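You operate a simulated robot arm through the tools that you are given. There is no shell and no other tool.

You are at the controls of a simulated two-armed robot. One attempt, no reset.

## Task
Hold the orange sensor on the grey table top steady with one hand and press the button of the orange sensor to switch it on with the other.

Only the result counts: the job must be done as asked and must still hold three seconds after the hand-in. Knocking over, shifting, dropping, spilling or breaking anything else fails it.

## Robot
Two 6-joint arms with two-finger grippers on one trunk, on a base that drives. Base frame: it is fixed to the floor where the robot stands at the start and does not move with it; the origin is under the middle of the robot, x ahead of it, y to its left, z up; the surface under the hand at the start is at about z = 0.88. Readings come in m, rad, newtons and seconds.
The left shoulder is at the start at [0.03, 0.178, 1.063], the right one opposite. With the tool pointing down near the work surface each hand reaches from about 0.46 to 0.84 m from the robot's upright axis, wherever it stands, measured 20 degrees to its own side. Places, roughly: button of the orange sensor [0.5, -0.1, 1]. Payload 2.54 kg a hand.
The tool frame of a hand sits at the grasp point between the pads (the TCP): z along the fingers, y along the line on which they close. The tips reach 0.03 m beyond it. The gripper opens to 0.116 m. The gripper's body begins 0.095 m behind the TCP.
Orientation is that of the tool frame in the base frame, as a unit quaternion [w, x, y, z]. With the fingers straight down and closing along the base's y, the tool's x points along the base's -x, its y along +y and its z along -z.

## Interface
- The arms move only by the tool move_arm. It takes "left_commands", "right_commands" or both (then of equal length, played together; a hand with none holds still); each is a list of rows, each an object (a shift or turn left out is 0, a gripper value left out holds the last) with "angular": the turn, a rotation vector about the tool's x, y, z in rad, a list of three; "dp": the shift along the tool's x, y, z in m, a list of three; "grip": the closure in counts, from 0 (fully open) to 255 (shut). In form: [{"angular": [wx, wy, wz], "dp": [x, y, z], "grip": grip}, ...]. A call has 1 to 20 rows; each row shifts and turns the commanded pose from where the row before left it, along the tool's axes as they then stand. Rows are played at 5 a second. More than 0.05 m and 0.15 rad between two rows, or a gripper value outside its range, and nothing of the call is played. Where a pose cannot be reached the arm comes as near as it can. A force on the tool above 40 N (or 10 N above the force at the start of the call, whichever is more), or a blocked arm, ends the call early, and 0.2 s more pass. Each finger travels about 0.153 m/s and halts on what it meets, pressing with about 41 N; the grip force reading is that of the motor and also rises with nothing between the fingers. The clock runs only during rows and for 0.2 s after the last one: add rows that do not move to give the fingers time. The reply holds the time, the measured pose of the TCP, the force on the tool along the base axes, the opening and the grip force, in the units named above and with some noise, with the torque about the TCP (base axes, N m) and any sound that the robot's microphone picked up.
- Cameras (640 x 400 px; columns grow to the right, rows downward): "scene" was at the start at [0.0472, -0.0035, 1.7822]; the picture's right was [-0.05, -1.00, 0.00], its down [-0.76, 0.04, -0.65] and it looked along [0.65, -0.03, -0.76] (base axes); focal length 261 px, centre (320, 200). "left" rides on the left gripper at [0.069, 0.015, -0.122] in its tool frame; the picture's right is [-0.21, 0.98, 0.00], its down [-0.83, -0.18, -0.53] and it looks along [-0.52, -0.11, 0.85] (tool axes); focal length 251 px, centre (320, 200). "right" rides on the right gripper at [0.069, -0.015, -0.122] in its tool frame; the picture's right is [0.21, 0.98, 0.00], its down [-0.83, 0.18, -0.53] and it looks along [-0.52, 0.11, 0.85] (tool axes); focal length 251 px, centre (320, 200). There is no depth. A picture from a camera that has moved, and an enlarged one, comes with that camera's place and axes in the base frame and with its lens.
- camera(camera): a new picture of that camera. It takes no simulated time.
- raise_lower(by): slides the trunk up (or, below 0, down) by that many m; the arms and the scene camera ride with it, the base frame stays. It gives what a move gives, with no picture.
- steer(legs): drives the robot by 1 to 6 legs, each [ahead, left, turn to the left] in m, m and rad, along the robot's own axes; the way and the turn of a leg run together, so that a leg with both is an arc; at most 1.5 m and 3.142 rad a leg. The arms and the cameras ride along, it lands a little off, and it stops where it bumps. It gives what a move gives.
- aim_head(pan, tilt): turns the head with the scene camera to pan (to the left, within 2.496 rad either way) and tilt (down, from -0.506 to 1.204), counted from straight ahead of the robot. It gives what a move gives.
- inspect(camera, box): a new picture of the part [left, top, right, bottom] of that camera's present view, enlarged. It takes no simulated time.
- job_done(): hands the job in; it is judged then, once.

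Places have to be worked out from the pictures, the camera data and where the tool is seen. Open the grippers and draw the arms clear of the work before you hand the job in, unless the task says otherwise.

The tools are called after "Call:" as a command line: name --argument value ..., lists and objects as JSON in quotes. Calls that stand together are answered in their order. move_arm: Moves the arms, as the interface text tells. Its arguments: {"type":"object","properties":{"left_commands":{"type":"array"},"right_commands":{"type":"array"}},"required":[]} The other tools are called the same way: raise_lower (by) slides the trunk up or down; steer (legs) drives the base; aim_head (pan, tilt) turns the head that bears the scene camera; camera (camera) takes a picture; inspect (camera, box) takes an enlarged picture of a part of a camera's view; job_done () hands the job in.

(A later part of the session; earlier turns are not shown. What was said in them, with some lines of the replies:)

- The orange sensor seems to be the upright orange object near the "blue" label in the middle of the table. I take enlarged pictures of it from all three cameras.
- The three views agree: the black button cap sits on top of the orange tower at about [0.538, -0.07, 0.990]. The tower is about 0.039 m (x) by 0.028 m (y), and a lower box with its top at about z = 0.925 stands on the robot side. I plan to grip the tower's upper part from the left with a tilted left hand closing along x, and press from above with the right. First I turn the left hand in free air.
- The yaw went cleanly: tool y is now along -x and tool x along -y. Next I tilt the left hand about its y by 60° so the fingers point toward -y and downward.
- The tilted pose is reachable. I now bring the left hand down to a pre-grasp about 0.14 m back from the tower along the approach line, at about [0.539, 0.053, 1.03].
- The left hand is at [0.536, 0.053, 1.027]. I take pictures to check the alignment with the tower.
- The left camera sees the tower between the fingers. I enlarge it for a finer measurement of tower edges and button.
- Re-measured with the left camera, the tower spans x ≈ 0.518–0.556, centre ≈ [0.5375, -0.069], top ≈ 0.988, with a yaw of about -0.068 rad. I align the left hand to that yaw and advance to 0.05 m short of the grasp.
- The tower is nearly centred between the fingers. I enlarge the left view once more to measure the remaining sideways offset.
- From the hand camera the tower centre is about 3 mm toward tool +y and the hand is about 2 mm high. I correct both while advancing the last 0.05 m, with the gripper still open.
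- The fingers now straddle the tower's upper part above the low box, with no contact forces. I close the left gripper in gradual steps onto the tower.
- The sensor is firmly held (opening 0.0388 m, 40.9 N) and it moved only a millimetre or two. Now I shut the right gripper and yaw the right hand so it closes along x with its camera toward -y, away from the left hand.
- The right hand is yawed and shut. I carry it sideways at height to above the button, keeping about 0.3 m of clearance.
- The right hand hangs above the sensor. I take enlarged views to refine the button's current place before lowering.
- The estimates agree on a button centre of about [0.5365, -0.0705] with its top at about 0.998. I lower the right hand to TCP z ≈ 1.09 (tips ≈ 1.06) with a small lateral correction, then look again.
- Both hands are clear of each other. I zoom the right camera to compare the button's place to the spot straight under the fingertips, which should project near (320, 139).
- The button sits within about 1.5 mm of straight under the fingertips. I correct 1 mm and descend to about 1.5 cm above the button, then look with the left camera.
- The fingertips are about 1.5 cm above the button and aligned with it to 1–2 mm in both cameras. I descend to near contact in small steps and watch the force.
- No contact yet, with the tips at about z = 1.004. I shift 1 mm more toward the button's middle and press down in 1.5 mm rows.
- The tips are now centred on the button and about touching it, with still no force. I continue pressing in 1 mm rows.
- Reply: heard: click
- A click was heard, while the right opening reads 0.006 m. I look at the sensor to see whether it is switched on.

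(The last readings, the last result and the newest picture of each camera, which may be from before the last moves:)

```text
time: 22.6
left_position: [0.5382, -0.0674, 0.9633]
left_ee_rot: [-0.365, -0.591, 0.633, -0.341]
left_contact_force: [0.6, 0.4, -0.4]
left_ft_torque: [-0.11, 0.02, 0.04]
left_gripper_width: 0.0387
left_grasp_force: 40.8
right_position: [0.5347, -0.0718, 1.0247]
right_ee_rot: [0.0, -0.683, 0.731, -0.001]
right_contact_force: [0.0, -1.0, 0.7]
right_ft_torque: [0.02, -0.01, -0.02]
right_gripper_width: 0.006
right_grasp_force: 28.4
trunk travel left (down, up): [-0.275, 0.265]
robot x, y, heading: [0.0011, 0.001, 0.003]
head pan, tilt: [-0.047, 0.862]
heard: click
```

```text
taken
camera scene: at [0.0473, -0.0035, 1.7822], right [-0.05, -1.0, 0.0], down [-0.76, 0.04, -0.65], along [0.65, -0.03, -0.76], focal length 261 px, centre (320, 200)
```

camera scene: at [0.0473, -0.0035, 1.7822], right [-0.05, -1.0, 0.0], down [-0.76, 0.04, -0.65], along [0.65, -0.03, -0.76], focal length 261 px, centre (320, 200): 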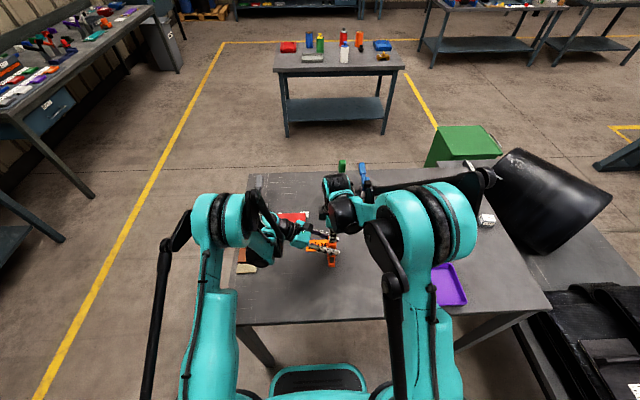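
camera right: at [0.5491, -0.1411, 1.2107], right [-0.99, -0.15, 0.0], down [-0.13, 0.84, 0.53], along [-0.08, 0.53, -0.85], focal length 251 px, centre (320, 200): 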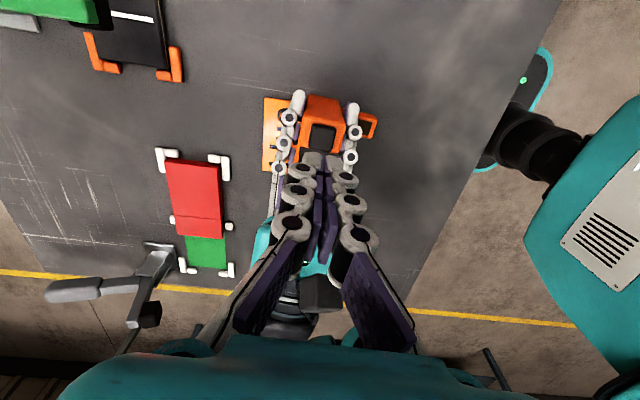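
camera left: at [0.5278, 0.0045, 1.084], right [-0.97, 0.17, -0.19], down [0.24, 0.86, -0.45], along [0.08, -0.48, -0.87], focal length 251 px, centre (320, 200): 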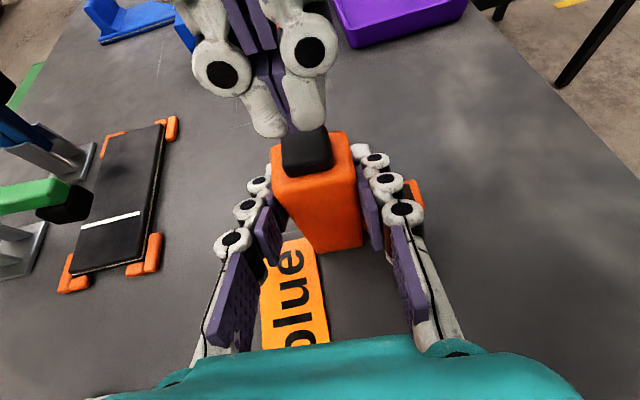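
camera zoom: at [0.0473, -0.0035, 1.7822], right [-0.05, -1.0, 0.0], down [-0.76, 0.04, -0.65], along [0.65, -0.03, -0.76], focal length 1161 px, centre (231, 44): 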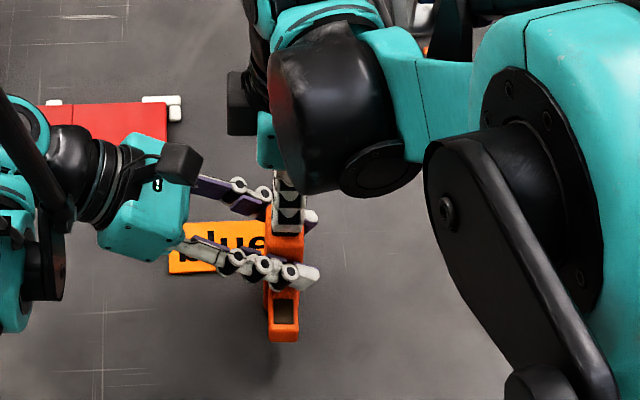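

A green light now glows on the tower's far (+x) side after the click, so the sensor appears switched on. I lift the right hand straight up without pressing again and check that the light stays.

Call:
move_arm --right_commands '[{"dp": [0, 0, -0.003]}, {"dp": [0, 0, -0.01]}, {"dp": [0, 0, -0.02]}, {"dp": [0, 0, -0.03]}, {"dp": [0, 0, 0]}]'

Call:
inspect --camera "right" --box '[260, 60, 400, 160]'

Call:
camera --camera "left"

```text
time: 23.8
left_position: [0.5374, -0.0659, 0.9635]
left_ee_rot: [-0.365, -0.592, 0.632, -0.342]
left_contact_force: [-0.2, 0.3, 0.5]
left_ft_torque: [-0.02, -0.02, -0.03]
left_gripper_width: 0.0386
left_grasp_force: 40.9
right_position: [0.5353, -0.0695, 1.0889]
right_ee_rot: [0.001, -0.683, 0.731, 0.0]
right_contact_force: [0.1, 0.2, -0.2]
right_ft_torque: [-0.01, 0.0, 0.01]
right_gripper_width: 0.0
right_grasp_force: 28.3
trunk travel left (down, up): [-0.275, 0.265]
robot x, y, heading: [0.0018, -0.0024, 0.005]
head pan, tilt: [-0.047, 0.862]
```

```text
4.00 times, centred on (330, 110) of right
camera zoom: at [0.5456, -0.1402, 1.208], right [-0.99, -0.15, 0.0], down [-0.13, 0.84, 0.53], along [-0.08, 0.53, -0.85], focal length 1006 px, centre (280, 560)
```

zoom: 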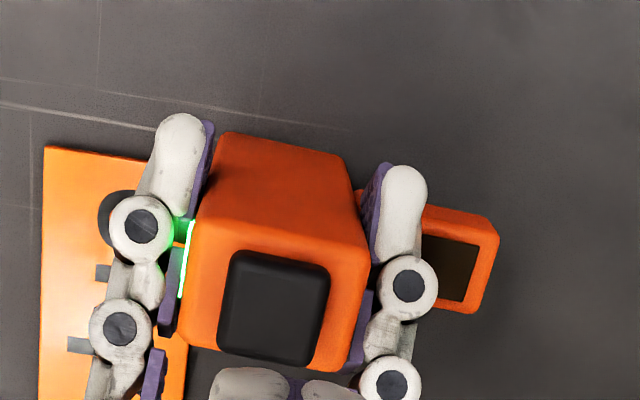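

```text
taken
camera left: at [0.5279, 0.0045, 1.0839], right [-0.97, 0.17, -0.19], down [0.24, 0.86, -0.45], along [0.08, -0.48, -0.87], focal length 251 px, centre (320, 200)
```

left: 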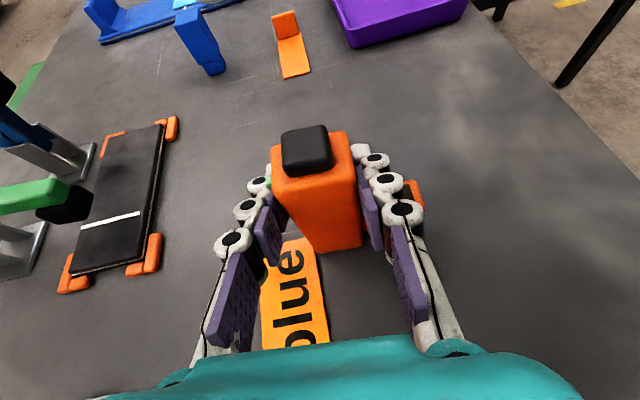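

The green light stays on after release. I raise the right hand well clear first, then move it back toward its own side and open it.

Call:
move_arm --right_commands '[{"dp": [0, 0, -0.04]}, {"dp": [0, 0, -0.04]}, {"dp": [0, 0, -0.04]}, {"dp": [0, 0, -0.04]}, {"dp": [0, 0, -0.04]}, {"dp": [0, 0, -0.02]}, {"dp": [0.0261, 0.01745, 0]}, {"dp": [0.0261, 0.01745, 0]}, {"dp": [0.0261, 0.01745, 0]}, {"dp": [0.0261, 0.01745, 0]}, {"dp": [0.0261, 0.01745, 0]}, {"dp": [0.0261, 0.01745, 0]}, {"grip": 0}, {"dp": [0, 0, 0]}, {"dp": [0, 0, 0]}]'

Call:
inspect --camera "scene" --box '[280, 200, 400, 275]'

```text
time: 27.0
left_position: [0.5377, -0.0662, 0.9627]
left_ee_rot: [-0.366, -0.591, 0.633, -0.341]
left_contact_force: [0.3, 0.3, 0.5]
left_ft_torque: [-0.01, 0.05, 0.01]
left_gripper_width: 0.0386
left_grasp_force: 41.1
right_position: [0.4225, -0.2215, 1.3097]
right_ee_rot: [0.0, -0.683, 0.731, 0.0]
right_contact_force: [-0.4, 0.0, 1.5]
right_ft_torque: [-0.01, -0.03, -0.02]
right_gripper_width: 0.116
right_grasp_force: 0.0
trunk travel left (down, up): [-0.275, 0.265]
robot x, y, heading: [-0.0004, 0.0022, 0.003]
head pan, tilt: [-0.047, 0.862]
```

```text
5.33 times, centred on (340, 238) of scene
camera zoom: at [0.0474, -0.0034, 1.7822], right [-0.05, -1.0, 0.0], down [-0.76, 0.04, -0.65], along [0.65, -0.03, -0.76], focal length 1393 px, centre (213, 0)
```

zoom: 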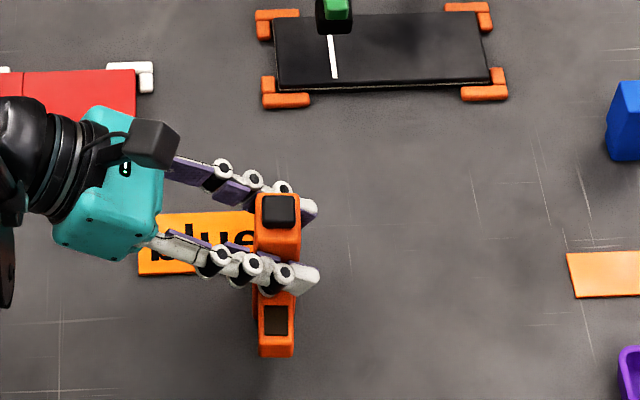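

The right arm is clear and open, and the sensor hasn't moved. Now I open the left gripper gently in place.

Call:
move_arm --left_commands '[{"grip": 172}, {"grip": 166}, {"grip": 160}, {"grip": 150}, {"grip": 130}, {"grip": 90}, {"grip": 40}, {"grip": 0}, {"dp": [0, 0, 0]}, {"dp": [0, 0, 0]}]'

Call:
camera --camera "left"

Call:
inspect --camera "scene" --box '[280, 200, 400, 275]'

```text
time: 29.2
left_position: [0.5377, -0.0682, 0.9638]
left_ee_rot: [-0.365, -0.591, 0.633, -0.341]
left_contact_force: [-0.2, -0.1, 0.2]
left_ft_torque: [0.01, 0.03, -0.04]
left_gripper_width: 0.1161
left_grasp_force: 0.0
right_position: [0.4231, -0.2214, 1.3089]
right_ee_rot: [0.001, -0.683, 0.731, 0.001]
right_contact_force: [-0.5, 1.1, 1.4]
right_ft_torque: [0.0, 0.02, -0.02]
right_gripper_width: 0.1159
right_grasp_force: 0.1
trunk travel left (down, up): [-0.275, 0.265]
robot x, y, heading: [-0.0002, -0.0046, -0.002]
head pan, tilt: [-0.047, 0.862]
```

```text
taken
camera left: at [0.5278, 0.0045, 1.084], right [-0.97, 0.17, -0.19], down [0.24, 0.86, -0.45], along [0.08, -0.48, -0.87], focal length 251 px, centre (320, 200)
```

left: 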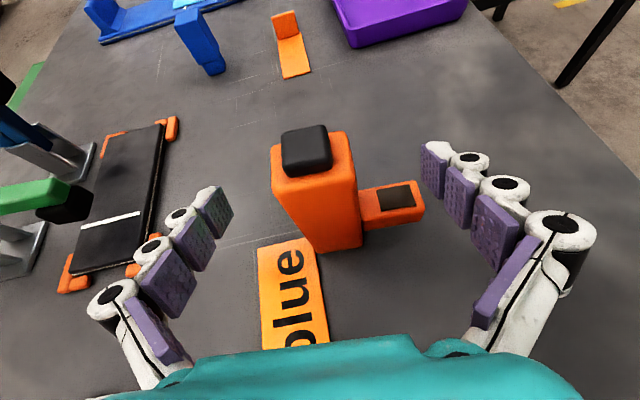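

```text
5.33 times, centred on (340, 238) of scene
camera zoom: at [0.0473, -0.0035, 1.7822], right [-0.05, -1.0, 0.0], down [-0.76, 0.04, -0.65], along [0.65, -0.03, -0.76], focal length 1393 px, centre (213, 0)
```

zoom: 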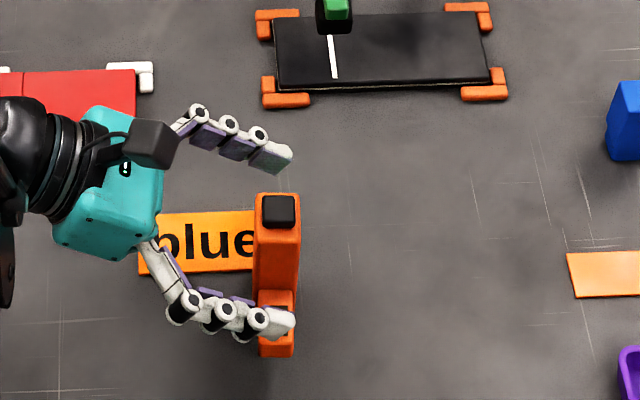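

The left fingers are free and the sensor stands upright where it was. I back the left hand out along its approach line and then raise it.

Call:
move_arm --left_commands '[{"dp": [0, 0, -0.015]}, {"dp": [0, 0, -0.025]}, {"dp": [0, 0, -0.03]}, {"dp": [0, 0, -0.035]}, {"dp": [0, 0, -0.035]}, {"dp": [0.02, 0, -0.02]}, {"dp": [0.0207, 0.0036, -0.0229]}, {"dp": [0.0207, 0.0036, -0.0229]}, {"dp": [0.0207, 0.0036, -0.0229]}, {"dp": [0.0207, 0.0036, -0.0229]}, {"dp": [0.0207, 0.0036, -0.0229]}, {"dp": [0.0207, 0.0036, -0.0229]}, {"dp": [0.0207, 0.0036, -0.0229]}, {"dp": [0.0207, 0, -0.0229]}, {"dp": [0, 0, 0]}]'

Call:
camera --camera "left"

Call:
camera --camera "scene"

Call:
camera --camera "right"

```text
time: 32.4
left_position: [0.5263, 0.1381, 1.2951]
left_ee_rot: [-0.366, -0.591, 0.633, -0.341]
left_contact_force: [0.9, 0.3, -0.3]
left_ft_torque: [0.02, 0.0, -0.05]
left_gripper_width: 0.1161
left_grasp_force: 0.0
right_position: [0.4236, -0.2206, 1.3083]
right_ee_rot: [0.0, -0.683, 0.73, 0.0]
right_contact_force: [-0.3, 0.2, 0.0]
right_ft_torque: [0.02, 0.01, 0.0]
right_gripper_width: 0.1159
right_grasp_force: 0.1
trunk travel left (down, up): [-0.275, 0.265]
robot x, y, heading: [0.0007, -0.0004, 0.005]
head pan, tilt: [-0.047, 0.862]
```

```text
taken
camera left: at [0.5169, 0.2097, 1.4158], right [-0.97, 0.17, -0.19], down [0.24, 0.86, -0.45], along [0.08, -0.48, -0.87], focal length 251 px, centre (320, 200)
```

left: 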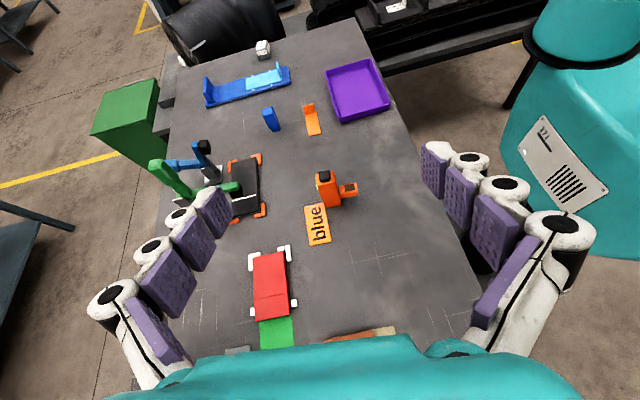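

```text
taken
camera scene: at [0.0476, -0.0035, 1.7821], right [-0.05, -1.0, 0.0], down [-0.76, 0.04, -0.65], along [0.65, -0.03, -0.76], focal length 261 px, centre (320, 200)
```

scene: 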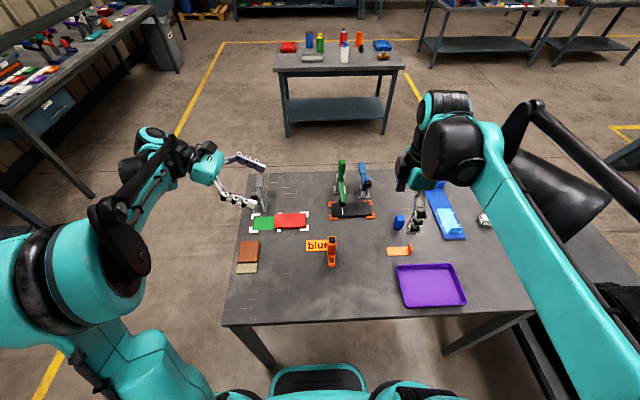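

```text
taken
camera right: at [0.4328, -0.2913, 1.4295], right [-0.99, -0.15, 0.0], down [-0.13, 0.84, 0.53], along [-0.08, 0.53, -0.85], focal length 251 px, centre (320, 200)
```

right: 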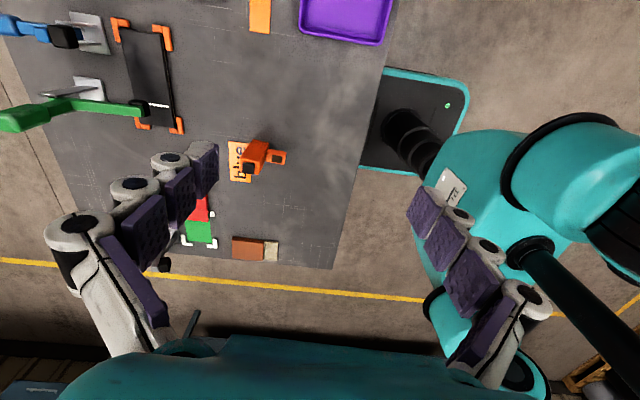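

Everything on the table looks undisturbed and both arms are clear. I check whether the green light on the tower's far side is still on.

Call:
inspect --camera "left" --box '[290, 150, 380, 220]'

Call:
inspect --camera "right" --box '[210, 120, 310, 190]'

Call:
inspect --camera "scene" --box '[290, 215, 390, 285]'

```text
5.71 times, centred on (335, 185) of left
camera zoom: at [0.5169, 0.2097, 1.4158], right [-0.97, 0.17, -0.19], down [0.24, 0.86, -0.45], along [0.08, -0.48, -0.87], focal length 1437 px, centre (234, 286)
```

zoom: 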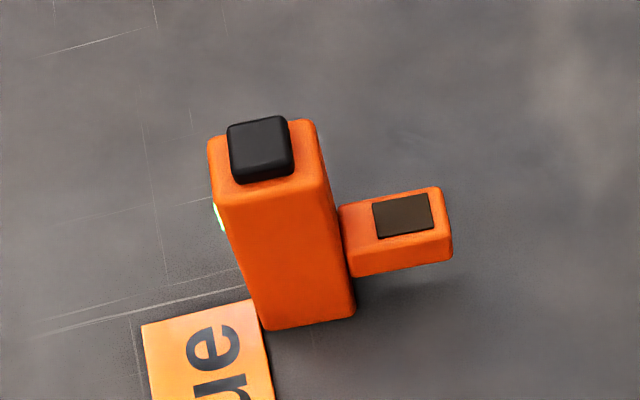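

```text
5.71 times, centred on (260, 155) of right
camera zoom: at [0.4328, -0.2913, 1.4295], right [-0.99, -0.15, 0.0], down [-0.13, 0.84, 0.53], along [-0.08, 0.53, -0.85], focal length 1437 px, centre (663, 457)
```

zoom: 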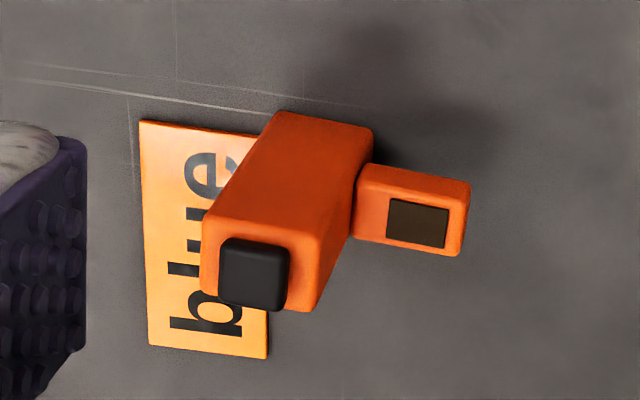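

```text
5.71 times, centred on (340, 250) of scene
camera zoom: at [0.0476, -0.0035, 1.7821], right [-0.05, -1.0, 0.0], down [-0.76, 0.04, -0.65], along [0.65, -0.03, -0.76], focal length 1493 px, centre (206, -86)
```

zoom: 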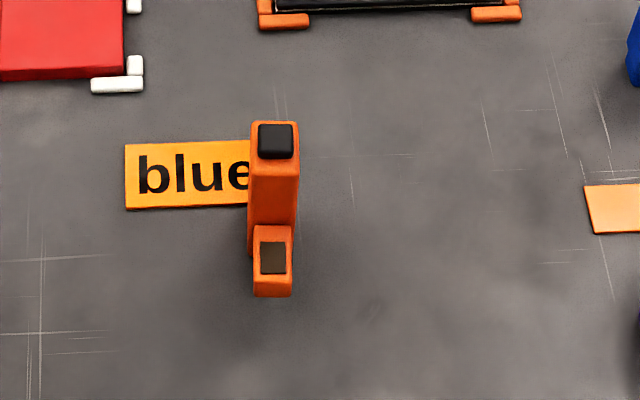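

The left view shows the lamp on the tower's +x side still lit, and it was dark before the press. The sensor stands upright, nothing else on the table has visibly moved, and both grippers are open and clear, so I hand in the job.

Call:
job_done

```text
The job is handed in.
```

The orange sensor is switched on. I held its tower with the left gripper and pressed the black button on top with the right fingertips until it clicked.

- **Sensor:** a green lamp on its far side lit up at the click. It was still lit in the last picture, taken after both hands had let go. Closing the left gripper moved the sensor a millimetre or two, and it stayed upright.
- **Everything else:** in the final pictures nothing else on the table looks moved, including the "blue" label beside the sensor.
- **Arms:** both grippers are open and clear of the table, and the job has been handed in.
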